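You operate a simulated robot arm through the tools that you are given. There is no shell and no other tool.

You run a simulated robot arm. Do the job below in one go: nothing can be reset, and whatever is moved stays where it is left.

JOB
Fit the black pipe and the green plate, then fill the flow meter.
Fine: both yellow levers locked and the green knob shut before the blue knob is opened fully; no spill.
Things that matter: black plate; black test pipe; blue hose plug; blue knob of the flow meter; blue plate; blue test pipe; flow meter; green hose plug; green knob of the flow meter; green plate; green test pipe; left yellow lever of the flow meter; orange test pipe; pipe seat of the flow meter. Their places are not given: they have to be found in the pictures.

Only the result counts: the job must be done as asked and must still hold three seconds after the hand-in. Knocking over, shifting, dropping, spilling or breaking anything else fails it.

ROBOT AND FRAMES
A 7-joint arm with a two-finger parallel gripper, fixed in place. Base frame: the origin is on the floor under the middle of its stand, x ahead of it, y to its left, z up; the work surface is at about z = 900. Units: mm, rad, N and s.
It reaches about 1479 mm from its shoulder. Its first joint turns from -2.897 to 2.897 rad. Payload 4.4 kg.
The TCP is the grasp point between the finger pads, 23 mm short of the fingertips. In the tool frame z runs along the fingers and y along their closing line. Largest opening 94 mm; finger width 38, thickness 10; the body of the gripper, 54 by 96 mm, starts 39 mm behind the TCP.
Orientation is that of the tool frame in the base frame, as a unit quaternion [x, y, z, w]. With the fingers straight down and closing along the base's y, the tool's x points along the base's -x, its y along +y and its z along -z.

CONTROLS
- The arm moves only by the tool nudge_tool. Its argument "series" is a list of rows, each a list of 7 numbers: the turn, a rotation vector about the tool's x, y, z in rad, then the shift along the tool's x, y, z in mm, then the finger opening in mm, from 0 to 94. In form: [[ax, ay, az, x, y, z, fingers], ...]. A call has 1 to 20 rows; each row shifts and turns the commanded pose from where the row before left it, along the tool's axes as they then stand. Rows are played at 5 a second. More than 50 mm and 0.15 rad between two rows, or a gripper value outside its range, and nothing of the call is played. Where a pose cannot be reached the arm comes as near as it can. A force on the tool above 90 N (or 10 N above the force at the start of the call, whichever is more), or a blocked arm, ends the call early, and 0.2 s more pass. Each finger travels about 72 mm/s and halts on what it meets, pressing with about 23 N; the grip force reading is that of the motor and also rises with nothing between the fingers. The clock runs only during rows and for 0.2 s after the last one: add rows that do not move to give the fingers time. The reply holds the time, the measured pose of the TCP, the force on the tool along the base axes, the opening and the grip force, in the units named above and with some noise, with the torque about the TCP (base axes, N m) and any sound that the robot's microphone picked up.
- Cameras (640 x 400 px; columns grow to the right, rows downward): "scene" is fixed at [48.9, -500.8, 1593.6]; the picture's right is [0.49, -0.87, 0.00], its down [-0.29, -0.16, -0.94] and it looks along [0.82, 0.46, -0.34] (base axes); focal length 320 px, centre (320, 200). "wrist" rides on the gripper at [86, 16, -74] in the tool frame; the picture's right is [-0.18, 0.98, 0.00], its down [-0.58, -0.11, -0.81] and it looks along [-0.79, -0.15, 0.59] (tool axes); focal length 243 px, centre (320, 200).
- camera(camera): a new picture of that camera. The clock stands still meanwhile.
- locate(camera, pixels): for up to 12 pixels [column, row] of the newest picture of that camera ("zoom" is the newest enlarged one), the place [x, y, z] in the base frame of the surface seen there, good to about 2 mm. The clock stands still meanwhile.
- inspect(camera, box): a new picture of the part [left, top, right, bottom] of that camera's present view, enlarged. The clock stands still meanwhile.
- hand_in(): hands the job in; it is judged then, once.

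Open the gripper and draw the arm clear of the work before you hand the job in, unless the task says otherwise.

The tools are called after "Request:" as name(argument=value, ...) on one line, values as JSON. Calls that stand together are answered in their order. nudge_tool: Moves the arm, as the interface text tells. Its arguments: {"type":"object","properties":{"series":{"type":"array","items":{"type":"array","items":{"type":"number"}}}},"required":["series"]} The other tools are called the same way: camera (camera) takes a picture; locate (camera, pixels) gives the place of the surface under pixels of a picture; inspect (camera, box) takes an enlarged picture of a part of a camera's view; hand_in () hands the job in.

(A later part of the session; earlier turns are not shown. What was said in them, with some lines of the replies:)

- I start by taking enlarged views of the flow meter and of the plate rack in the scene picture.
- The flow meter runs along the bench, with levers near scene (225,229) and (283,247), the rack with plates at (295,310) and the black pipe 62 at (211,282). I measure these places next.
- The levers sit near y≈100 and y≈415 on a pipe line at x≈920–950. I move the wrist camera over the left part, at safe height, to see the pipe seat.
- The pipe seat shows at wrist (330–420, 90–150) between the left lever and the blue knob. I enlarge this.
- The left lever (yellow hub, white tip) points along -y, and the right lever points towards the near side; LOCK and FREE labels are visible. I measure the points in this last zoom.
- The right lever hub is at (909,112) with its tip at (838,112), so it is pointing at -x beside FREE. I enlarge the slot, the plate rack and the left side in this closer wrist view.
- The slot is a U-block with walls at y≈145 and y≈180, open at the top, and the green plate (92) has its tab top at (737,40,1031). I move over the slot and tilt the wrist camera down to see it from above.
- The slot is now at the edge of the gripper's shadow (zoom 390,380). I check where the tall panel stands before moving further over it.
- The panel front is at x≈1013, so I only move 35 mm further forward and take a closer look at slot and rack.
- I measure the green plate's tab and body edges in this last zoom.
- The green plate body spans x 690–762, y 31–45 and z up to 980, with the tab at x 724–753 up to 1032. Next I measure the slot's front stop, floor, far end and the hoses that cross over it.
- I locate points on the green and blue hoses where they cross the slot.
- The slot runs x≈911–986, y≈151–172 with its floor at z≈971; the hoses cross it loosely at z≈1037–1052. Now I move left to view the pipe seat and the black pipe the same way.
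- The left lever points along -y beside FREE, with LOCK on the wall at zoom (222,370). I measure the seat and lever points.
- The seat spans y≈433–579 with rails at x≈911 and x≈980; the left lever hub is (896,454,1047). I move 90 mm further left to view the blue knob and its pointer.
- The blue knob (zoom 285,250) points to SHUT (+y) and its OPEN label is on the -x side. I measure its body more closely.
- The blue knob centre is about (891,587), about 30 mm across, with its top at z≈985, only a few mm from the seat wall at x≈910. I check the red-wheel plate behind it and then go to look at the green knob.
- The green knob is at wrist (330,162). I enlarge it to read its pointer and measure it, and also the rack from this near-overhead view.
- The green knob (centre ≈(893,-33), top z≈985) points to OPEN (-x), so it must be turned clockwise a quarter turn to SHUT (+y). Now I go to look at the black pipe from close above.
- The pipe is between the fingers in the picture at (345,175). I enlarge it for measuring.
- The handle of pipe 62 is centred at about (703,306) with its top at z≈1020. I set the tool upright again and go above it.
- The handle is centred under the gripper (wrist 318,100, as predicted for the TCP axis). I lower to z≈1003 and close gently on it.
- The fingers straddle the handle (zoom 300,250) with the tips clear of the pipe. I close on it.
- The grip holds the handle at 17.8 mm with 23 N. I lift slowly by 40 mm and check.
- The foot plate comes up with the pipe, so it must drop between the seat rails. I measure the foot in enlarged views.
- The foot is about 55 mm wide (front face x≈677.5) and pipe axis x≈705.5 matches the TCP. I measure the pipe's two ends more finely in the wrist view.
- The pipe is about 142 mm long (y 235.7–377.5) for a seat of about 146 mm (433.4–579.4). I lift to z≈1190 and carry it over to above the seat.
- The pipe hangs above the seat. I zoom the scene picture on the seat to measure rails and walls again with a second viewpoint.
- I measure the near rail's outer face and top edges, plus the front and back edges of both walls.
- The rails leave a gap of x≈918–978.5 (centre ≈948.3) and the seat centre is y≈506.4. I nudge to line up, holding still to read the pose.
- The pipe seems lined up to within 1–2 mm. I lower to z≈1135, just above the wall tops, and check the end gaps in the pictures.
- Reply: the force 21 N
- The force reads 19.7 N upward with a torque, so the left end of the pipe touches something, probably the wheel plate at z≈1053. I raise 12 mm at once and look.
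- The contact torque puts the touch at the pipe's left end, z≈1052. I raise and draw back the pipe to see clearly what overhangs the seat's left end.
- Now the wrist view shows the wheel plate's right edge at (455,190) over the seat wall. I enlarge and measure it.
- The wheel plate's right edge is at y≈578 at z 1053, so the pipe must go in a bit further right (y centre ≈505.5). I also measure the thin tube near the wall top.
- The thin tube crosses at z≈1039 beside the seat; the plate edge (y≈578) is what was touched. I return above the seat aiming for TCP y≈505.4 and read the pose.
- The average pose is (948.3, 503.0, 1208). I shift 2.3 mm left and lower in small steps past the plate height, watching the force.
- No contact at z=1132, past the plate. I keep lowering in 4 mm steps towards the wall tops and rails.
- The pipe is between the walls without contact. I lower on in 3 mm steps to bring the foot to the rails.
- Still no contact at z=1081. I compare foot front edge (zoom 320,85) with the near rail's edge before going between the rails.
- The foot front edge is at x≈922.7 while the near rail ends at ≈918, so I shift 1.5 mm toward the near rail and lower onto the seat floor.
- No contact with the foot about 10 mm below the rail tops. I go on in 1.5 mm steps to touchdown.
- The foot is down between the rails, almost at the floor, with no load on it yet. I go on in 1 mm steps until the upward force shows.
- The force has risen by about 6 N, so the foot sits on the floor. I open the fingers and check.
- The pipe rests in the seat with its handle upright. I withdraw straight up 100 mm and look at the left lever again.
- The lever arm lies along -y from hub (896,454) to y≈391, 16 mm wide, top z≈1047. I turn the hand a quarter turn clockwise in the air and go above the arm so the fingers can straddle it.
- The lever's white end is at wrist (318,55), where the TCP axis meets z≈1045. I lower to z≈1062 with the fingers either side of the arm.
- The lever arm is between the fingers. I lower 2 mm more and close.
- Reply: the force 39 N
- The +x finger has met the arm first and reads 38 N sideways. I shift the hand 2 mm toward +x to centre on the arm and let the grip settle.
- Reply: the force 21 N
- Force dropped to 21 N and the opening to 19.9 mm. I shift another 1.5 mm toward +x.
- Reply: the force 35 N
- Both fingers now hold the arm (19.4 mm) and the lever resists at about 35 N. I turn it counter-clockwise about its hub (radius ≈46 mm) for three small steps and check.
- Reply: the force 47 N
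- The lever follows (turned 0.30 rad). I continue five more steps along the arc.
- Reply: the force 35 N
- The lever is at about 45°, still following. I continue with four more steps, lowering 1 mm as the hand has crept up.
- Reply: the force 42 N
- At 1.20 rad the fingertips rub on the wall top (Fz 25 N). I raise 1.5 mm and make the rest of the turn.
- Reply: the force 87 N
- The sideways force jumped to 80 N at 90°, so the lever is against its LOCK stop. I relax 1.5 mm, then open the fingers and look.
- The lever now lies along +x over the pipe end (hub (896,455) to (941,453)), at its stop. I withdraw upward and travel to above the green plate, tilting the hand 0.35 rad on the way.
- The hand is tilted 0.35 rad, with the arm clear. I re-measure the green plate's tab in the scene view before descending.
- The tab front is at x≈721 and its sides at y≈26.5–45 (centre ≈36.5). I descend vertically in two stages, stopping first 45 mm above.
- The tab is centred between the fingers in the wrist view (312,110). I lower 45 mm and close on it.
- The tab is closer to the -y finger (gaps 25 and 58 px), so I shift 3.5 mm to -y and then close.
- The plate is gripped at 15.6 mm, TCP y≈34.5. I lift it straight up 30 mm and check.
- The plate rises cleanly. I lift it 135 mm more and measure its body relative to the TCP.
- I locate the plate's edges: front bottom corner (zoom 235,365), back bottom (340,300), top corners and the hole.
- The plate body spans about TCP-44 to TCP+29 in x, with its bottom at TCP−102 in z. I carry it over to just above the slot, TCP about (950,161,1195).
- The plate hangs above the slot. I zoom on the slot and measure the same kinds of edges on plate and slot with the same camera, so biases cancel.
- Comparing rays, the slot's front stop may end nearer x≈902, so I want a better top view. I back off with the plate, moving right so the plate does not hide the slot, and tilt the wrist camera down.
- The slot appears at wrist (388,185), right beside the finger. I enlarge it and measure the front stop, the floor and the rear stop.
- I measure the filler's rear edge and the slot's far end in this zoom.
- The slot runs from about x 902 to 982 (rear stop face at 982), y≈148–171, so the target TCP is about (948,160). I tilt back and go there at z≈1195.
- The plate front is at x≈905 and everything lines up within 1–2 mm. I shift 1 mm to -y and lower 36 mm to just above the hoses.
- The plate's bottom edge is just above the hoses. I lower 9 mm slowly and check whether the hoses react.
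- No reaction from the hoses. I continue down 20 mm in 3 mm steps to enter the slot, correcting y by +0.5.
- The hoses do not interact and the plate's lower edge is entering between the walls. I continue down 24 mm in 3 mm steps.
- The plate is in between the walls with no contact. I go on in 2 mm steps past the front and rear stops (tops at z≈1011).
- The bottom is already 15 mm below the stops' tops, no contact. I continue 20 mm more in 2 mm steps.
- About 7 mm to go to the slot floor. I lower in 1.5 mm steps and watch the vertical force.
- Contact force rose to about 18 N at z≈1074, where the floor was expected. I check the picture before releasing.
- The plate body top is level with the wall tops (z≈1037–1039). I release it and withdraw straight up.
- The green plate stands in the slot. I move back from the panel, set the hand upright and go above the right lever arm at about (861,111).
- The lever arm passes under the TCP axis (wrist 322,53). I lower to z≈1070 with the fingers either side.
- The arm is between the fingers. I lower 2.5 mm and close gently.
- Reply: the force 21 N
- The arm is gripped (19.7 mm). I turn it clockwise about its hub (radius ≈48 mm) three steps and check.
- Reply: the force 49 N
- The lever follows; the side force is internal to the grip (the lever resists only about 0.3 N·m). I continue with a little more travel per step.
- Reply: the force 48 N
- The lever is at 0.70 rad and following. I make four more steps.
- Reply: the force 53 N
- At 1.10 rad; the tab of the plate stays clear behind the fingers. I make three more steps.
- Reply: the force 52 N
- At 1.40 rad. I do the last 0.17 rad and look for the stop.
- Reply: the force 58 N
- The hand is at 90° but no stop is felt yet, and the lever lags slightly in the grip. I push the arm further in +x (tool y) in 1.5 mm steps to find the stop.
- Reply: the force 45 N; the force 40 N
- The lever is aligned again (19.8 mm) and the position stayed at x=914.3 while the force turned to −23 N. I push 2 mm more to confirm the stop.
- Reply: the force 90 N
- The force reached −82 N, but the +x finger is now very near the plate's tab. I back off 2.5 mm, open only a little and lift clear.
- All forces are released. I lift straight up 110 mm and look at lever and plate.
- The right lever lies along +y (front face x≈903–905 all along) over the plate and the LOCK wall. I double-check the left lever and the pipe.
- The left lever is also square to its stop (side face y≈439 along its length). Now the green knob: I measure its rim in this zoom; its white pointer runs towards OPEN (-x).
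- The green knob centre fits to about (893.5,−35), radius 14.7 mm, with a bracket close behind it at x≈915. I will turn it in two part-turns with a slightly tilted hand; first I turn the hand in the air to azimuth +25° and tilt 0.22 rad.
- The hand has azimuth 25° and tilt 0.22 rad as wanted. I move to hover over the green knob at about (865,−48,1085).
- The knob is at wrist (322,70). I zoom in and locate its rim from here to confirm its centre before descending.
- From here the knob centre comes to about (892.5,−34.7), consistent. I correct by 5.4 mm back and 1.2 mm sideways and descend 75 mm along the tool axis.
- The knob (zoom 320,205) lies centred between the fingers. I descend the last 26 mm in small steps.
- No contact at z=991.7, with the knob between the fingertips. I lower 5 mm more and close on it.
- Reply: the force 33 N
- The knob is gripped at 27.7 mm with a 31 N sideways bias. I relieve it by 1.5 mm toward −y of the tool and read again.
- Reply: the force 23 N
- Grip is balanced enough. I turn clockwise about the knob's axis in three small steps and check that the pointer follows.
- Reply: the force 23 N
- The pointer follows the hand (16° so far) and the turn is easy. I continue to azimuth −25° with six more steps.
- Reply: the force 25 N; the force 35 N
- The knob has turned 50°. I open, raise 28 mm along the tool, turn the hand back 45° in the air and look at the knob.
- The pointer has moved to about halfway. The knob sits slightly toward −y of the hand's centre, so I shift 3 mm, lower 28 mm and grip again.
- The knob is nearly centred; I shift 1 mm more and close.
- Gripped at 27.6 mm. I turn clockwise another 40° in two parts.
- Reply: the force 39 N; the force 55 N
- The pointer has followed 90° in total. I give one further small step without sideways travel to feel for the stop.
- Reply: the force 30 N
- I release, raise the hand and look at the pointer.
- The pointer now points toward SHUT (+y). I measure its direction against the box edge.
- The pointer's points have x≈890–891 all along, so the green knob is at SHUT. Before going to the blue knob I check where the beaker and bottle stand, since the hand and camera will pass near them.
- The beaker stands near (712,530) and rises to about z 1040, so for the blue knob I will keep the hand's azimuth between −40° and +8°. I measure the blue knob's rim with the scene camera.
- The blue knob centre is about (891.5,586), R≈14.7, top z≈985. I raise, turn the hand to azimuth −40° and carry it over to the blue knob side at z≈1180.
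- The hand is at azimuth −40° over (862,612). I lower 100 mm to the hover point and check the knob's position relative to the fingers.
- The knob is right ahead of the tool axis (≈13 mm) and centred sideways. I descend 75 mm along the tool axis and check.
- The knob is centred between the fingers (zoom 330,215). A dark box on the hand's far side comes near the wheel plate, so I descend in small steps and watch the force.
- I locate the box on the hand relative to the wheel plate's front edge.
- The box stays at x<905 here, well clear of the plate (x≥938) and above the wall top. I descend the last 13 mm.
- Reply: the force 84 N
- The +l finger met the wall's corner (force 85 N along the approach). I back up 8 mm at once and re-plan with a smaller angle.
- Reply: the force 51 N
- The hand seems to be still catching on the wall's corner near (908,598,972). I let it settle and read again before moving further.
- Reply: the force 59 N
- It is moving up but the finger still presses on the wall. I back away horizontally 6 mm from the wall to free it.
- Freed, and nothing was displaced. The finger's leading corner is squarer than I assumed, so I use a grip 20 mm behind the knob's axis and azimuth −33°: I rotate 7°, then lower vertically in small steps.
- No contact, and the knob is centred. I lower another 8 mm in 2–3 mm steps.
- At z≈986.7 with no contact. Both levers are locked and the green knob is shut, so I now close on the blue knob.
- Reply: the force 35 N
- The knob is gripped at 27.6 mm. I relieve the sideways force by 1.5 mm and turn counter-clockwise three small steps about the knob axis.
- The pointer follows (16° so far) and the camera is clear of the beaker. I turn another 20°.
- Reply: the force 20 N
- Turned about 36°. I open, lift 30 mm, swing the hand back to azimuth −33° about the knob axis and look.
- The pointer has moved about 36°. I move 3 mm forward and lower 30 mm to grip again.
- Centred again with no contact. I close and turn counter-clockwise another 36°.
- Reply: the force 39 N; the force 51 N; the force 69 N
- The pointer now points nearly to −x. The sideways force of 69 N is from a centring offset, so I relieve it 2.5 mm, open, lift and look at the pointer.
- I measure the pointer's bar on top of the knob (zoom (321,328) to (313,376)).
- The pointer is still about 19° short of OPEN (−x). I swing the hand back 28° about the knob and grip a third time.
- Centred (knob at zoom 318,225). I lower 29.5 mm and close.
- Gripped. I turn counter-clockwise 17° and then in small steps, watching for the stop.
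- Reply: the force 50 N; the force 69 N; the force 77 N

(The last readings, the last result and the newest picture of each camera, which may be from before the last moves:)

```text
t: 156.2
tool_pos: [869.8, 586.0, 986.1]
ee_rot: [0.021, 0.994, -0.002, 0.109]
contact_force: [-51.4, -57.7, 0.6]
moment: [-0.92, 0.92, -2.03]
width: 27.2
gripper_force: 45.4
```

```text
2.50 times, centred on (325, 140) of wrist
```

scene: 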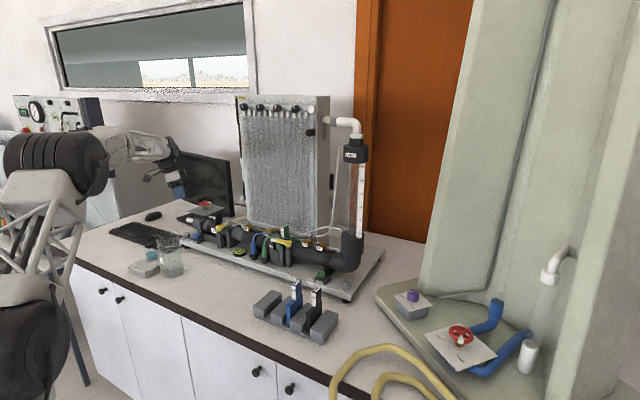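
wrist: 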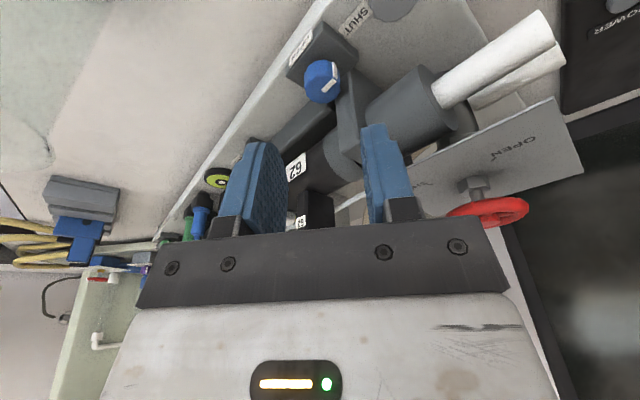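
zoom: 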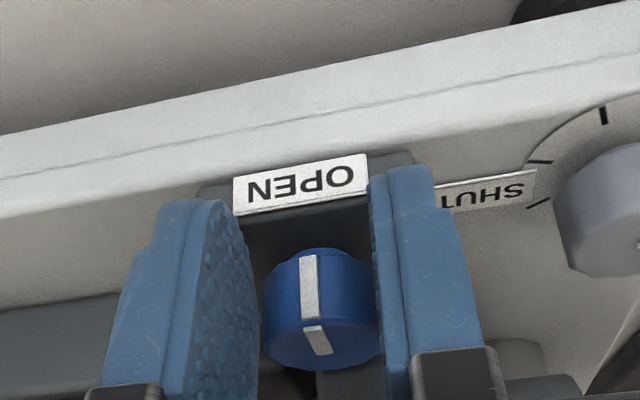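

A resisting torque of about 0.8 N·m now appears about the knob's axis, which suggests the stop. I relieve, open, lift and measure the pointer.

Request:
nudge_tool(series=[[0, 0, 0, 0.5, -1.5, 0, 10], [0, 0, 0, 0, 0, 0, 26], [0, 0, 0, 0, 0, 0, 42], [0, 0, 0, 0, 0, 0, 42], [0, 0, 0, -3.25, 0, -14.65, 42], [0, 0, 0, -3.25, 0, -14.65, 42], [0, 0, 0, 0, 0, 0, 42]])

Request:
inspect(camera="wrist", box=[270, 70, 380, 180])

Request:
locate(camera="zoom", pixels=[[300, 200], [300, 230], [300, 255], [303, 285], [306, 295], [309, 305], [312, 315], [315, 325], [318, 332], [302, 275], [311, 300], [240, 280]])

```text
t: 157.8
tool_pos: [868.8, 584.4, 1017.4]
ee_rot: [0.02, 0.994, -0.002, 0.11]
contact_force: [0.4, 0.3, 0.1]
moment: [-0.01, 0.0, 0.04]
width: 42.1
gripper_force: 0.2
```

```text
3.64 times, centred on (325, 125) of wrist
```

zoom: 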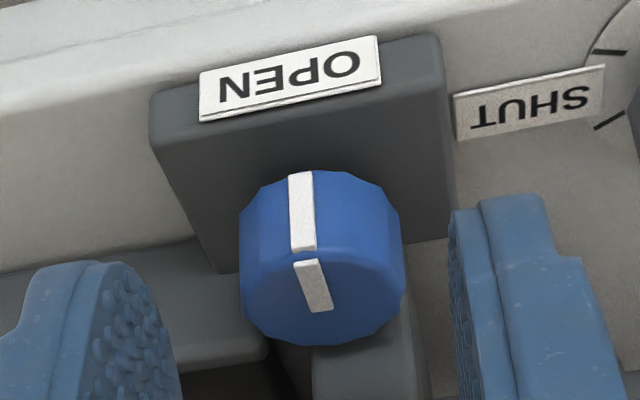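

```text
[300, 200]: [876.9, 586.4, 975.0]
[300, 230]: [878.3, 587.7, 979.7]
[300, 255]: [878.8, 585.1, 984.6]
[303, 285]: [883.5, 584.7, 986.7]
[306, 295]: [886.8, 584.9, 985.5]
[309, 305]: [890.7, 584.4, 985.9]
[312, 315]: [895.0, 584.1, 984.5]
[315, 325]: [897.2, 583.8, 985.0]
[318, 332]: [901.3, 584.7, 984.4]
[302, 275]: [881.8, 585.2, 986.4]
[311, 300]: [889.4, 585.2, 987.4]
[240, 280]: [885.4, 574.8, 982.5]
```

The pointer bar runs along −x within about 2°, i.e. at OPEN. I look at the whole scene to see the tube filling and whether everything is in order.

Request:
camera(camera="scene")

Request:
inspect(camera="scene", box=[300, 100, 400, 300])

Request:
inspect(camera="scene", box=[170, 200, 370, 310])

```text
taken
```

scene: 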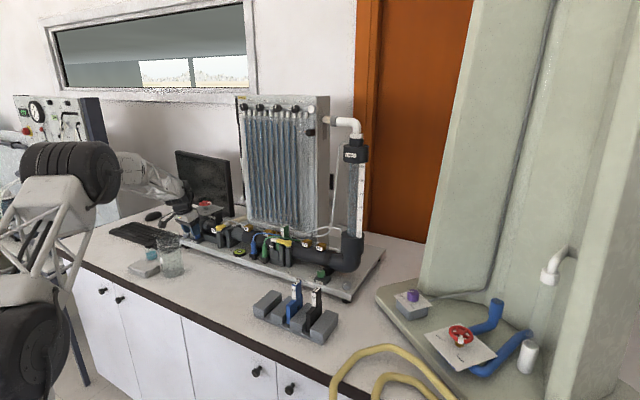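

```text
2.00 times, centred on (350, 200) of scene
```

zoom: 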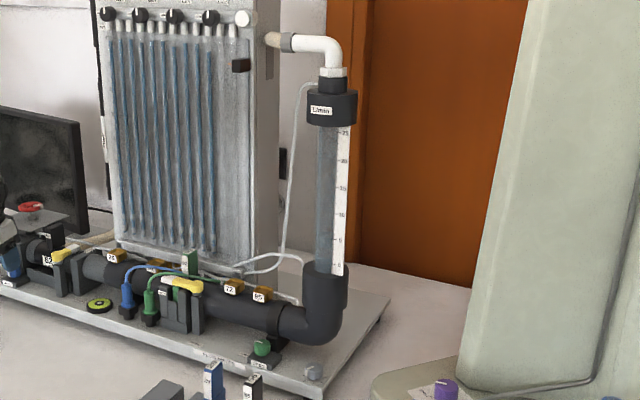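

```text
3.20 times, centred on (270, 255) of scene
```

zoom: 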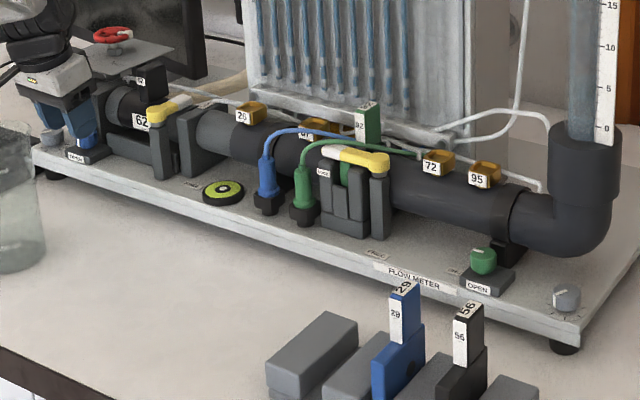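

The manometer tubes and the vertical tube now hold blue water and nothing has spilled on the bench. I withdraw the hand straight up and then back, clear of the work.

Request:
nudge_tool(series=[[0, 0, 0, -4.4, 0, -19.5, 42], [0, 0, 0, -8.7, 0, -39, 50], [0, 0, 0, -8.7, 0, -39, 60], [0, 0, 0, -8.7, 0, -39, 60], [0, 0, 0, -8.7, 0, -39, 60], [0, 0, 0, -8.7, 0, -39, 60], [0, 0, 0, 39, 0, -8.7, 60], [0, 0, 0, 39, -10, -8.7, 60], [0, 0, 0, 39, -20, -8.7, 60], [0, 0, 0, 0, -40, 0, 60], [0, 0.11, 0, 0, -40, 0, 60], [0, 0.11, 0, 0, -40, 0, 60], [0, 0, 0, 0, 0, 0, 60]])

Request:
camera(camera="scene")

Request:
camera(camera="wrist")

Request:
inspect(camera="scene", box=[170, 200, 280, 270])

Request:
inspect(camera="scene", box=[230, 90, 370, 190])

```text
t: 160.6
tool_pos: [741.1, 439.2, 1236.6]
ee_rot: [0.021, 1.0, 0.0, 0.0]
contact_force: [0.1, 0.2, 0.2]
moment: [-0.01, -0.02, -0.01]
width: 60.1
gripper_force: 0.0
```

```text
taken
```

scene: 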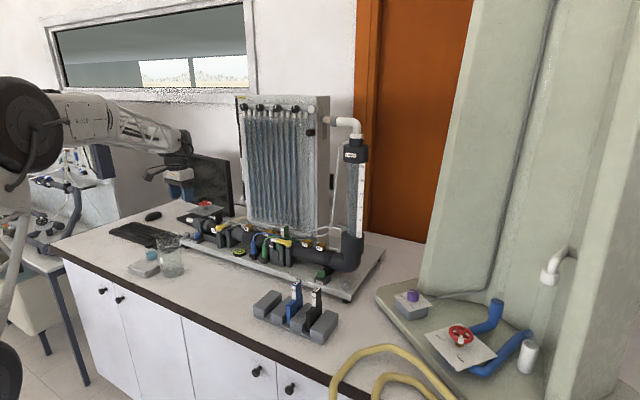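

```text
taken
```

wrist: 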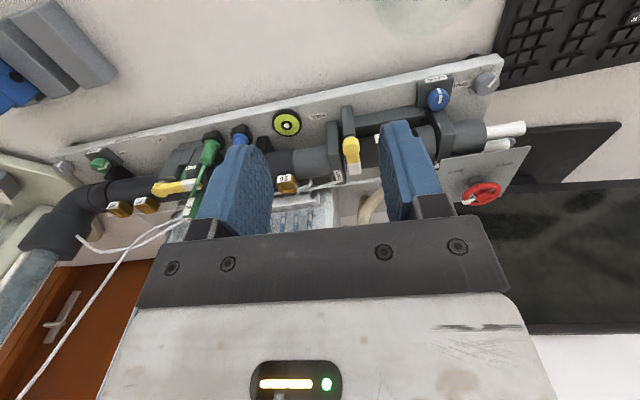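

```text
5.71 times, centred on (225, 235) of scene
```

zoom: 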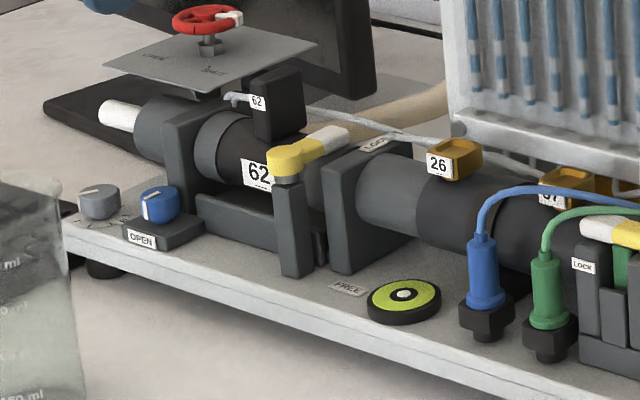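

```text
4.00 times, centred on (300, 140) of scene
```

zoom: 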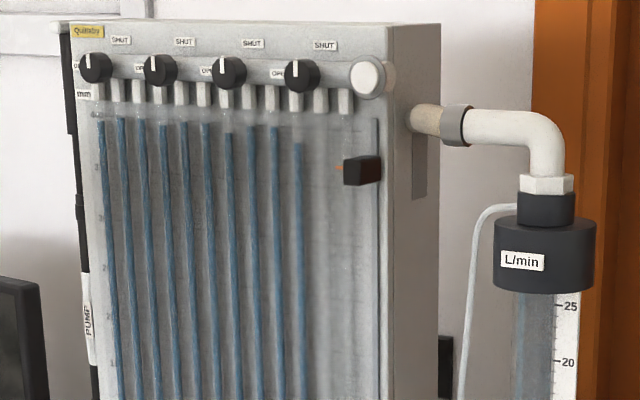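

The tubes are filled with no water on the bench. As a last check I measure the blue pointer from the scene camera and view the right side once more.

Request:
inspect(camera="scene", box=[185, 225, 225, 252])

Request:
locate(camera="zoom", pixels=[[195, 165], [200, 160], [205, 157], [210, 153], [215, 150], [220, 147], [190, 170], [195, 180]])

Request:
inspect(camera="scene", box=[260, 215, 360, 295])

```text
14.81 times, centred on (205, 238) of scene
```

zoom: 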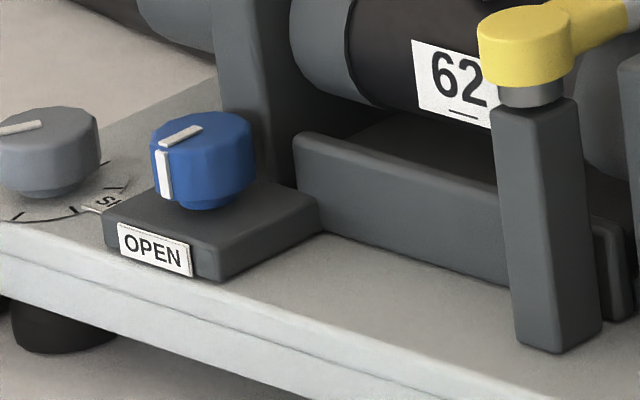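

```text
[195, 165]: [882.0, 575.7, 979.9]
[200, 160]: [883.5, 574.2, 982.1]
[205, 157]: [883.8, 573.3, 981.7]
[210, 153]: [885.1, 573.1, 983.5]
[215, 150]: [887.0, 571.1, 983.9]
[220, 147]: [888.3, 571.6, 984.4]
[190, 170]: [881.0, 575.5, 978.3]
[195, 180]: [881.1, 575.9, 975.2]
```

```text
5.00 times, centred on (310, 255) of scene
```

zoom: 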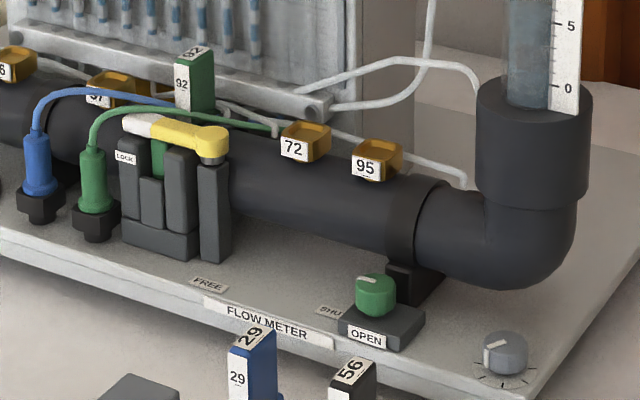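

I locate the actual bar ends on the blue knob to be sure it is fully at OPEN.

Request:
inspect(camera="scene", box=[190, 228, 206, 242])

Request:
inspect(camera="wrist", box=[415, 80, 465, 115])

Request:
locate(camera="zoom", pixels=[[320, 150], [310, 170], [305, 190], [300, 210], [315, 160], [300, 220], [310, 180], [295, 230]])

```text
16.00 times, centred on (198, 235) of scene
```

zoom: 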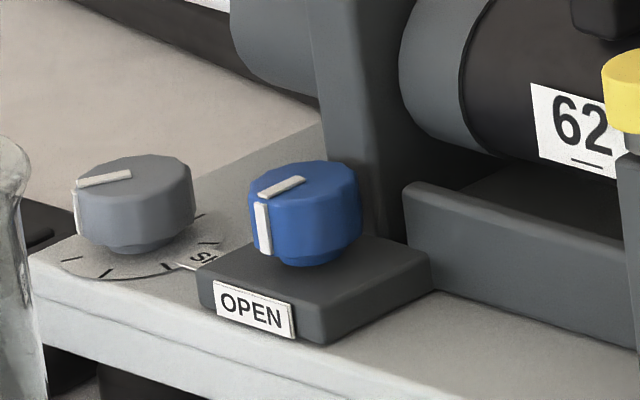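

```text
11.43 times, centred on (440, 98) of wrist
```

zoom: 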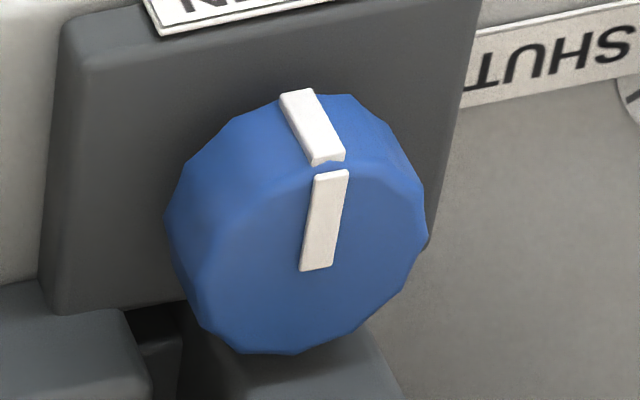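

```text
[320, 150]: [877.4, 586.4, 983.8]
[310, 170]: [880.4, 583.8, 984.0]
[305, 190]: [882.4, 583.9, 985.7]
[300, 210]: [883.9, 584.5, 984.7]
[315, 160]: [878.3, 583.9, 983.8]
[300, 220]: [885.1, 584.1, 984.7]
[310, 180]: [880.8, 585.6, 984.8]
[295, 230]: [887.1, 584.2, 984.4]
```

I take the bar's own pixels in this wrist zoom ((331,178) to (316,265)).

Request:
locate(camera="zoom", pixels=[[331, 176], [329, 190], [327, 205], [324, 220], [321, 235], [318, 250], [316, 264], [312, 110], [320, 130], [328, 150], [60, 100], [55, 300]])

```text
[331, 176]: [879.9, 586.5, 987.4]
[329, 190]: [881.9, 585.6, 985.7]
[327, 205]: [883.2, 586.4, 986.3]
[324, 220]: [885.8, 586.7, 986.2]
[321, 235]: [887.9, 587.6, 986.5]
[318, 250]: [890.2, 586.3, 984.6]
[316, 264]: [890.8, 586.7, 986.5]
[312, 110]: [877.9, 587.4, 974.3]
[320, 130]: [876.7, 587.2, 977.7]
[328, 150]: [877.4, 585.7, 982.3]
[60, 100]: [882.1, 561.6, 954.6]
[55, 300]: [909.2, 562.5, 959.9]
```

The blue pointer lies exactly along −x (y≈586.5 over its length), so it is fully at OPEN. Both levers are locked, the green knob is shut, the meter is filled, the gripper is open and clear, so I hand the job in.

Request:
hand_in()

```text
The job is handed in.
```

I fitted the black pipe (62) and the green plate (92), filled the flow meter, and handed the job in. I have no verdict from the judging yet.

- **Order:** I locked both yellow levers to their stops and turned the green knob to SHUT before touching the blue knob. I then turned the blue knob fully to OPEN.
- **Filling:** After that, blue water stood in the manometer tubes and the vertical tube. I saw no water on the bench in the last pictures.
- **Contacts along the way:**
  - The pipe touched the plate under the red wheel once, at about 20 N, as I lowered it.
  - A finger caught on the seat wall beside the blue knob, at about 80 N, and I backed it free.
  - The green plate may have shifted about 2–3 mm in its slot while I locked the right lever. It still stands upright in the slot under the lever.
  - Nothing else looked moved in the pictures.

The gripper is open and the arm is clear of the work.
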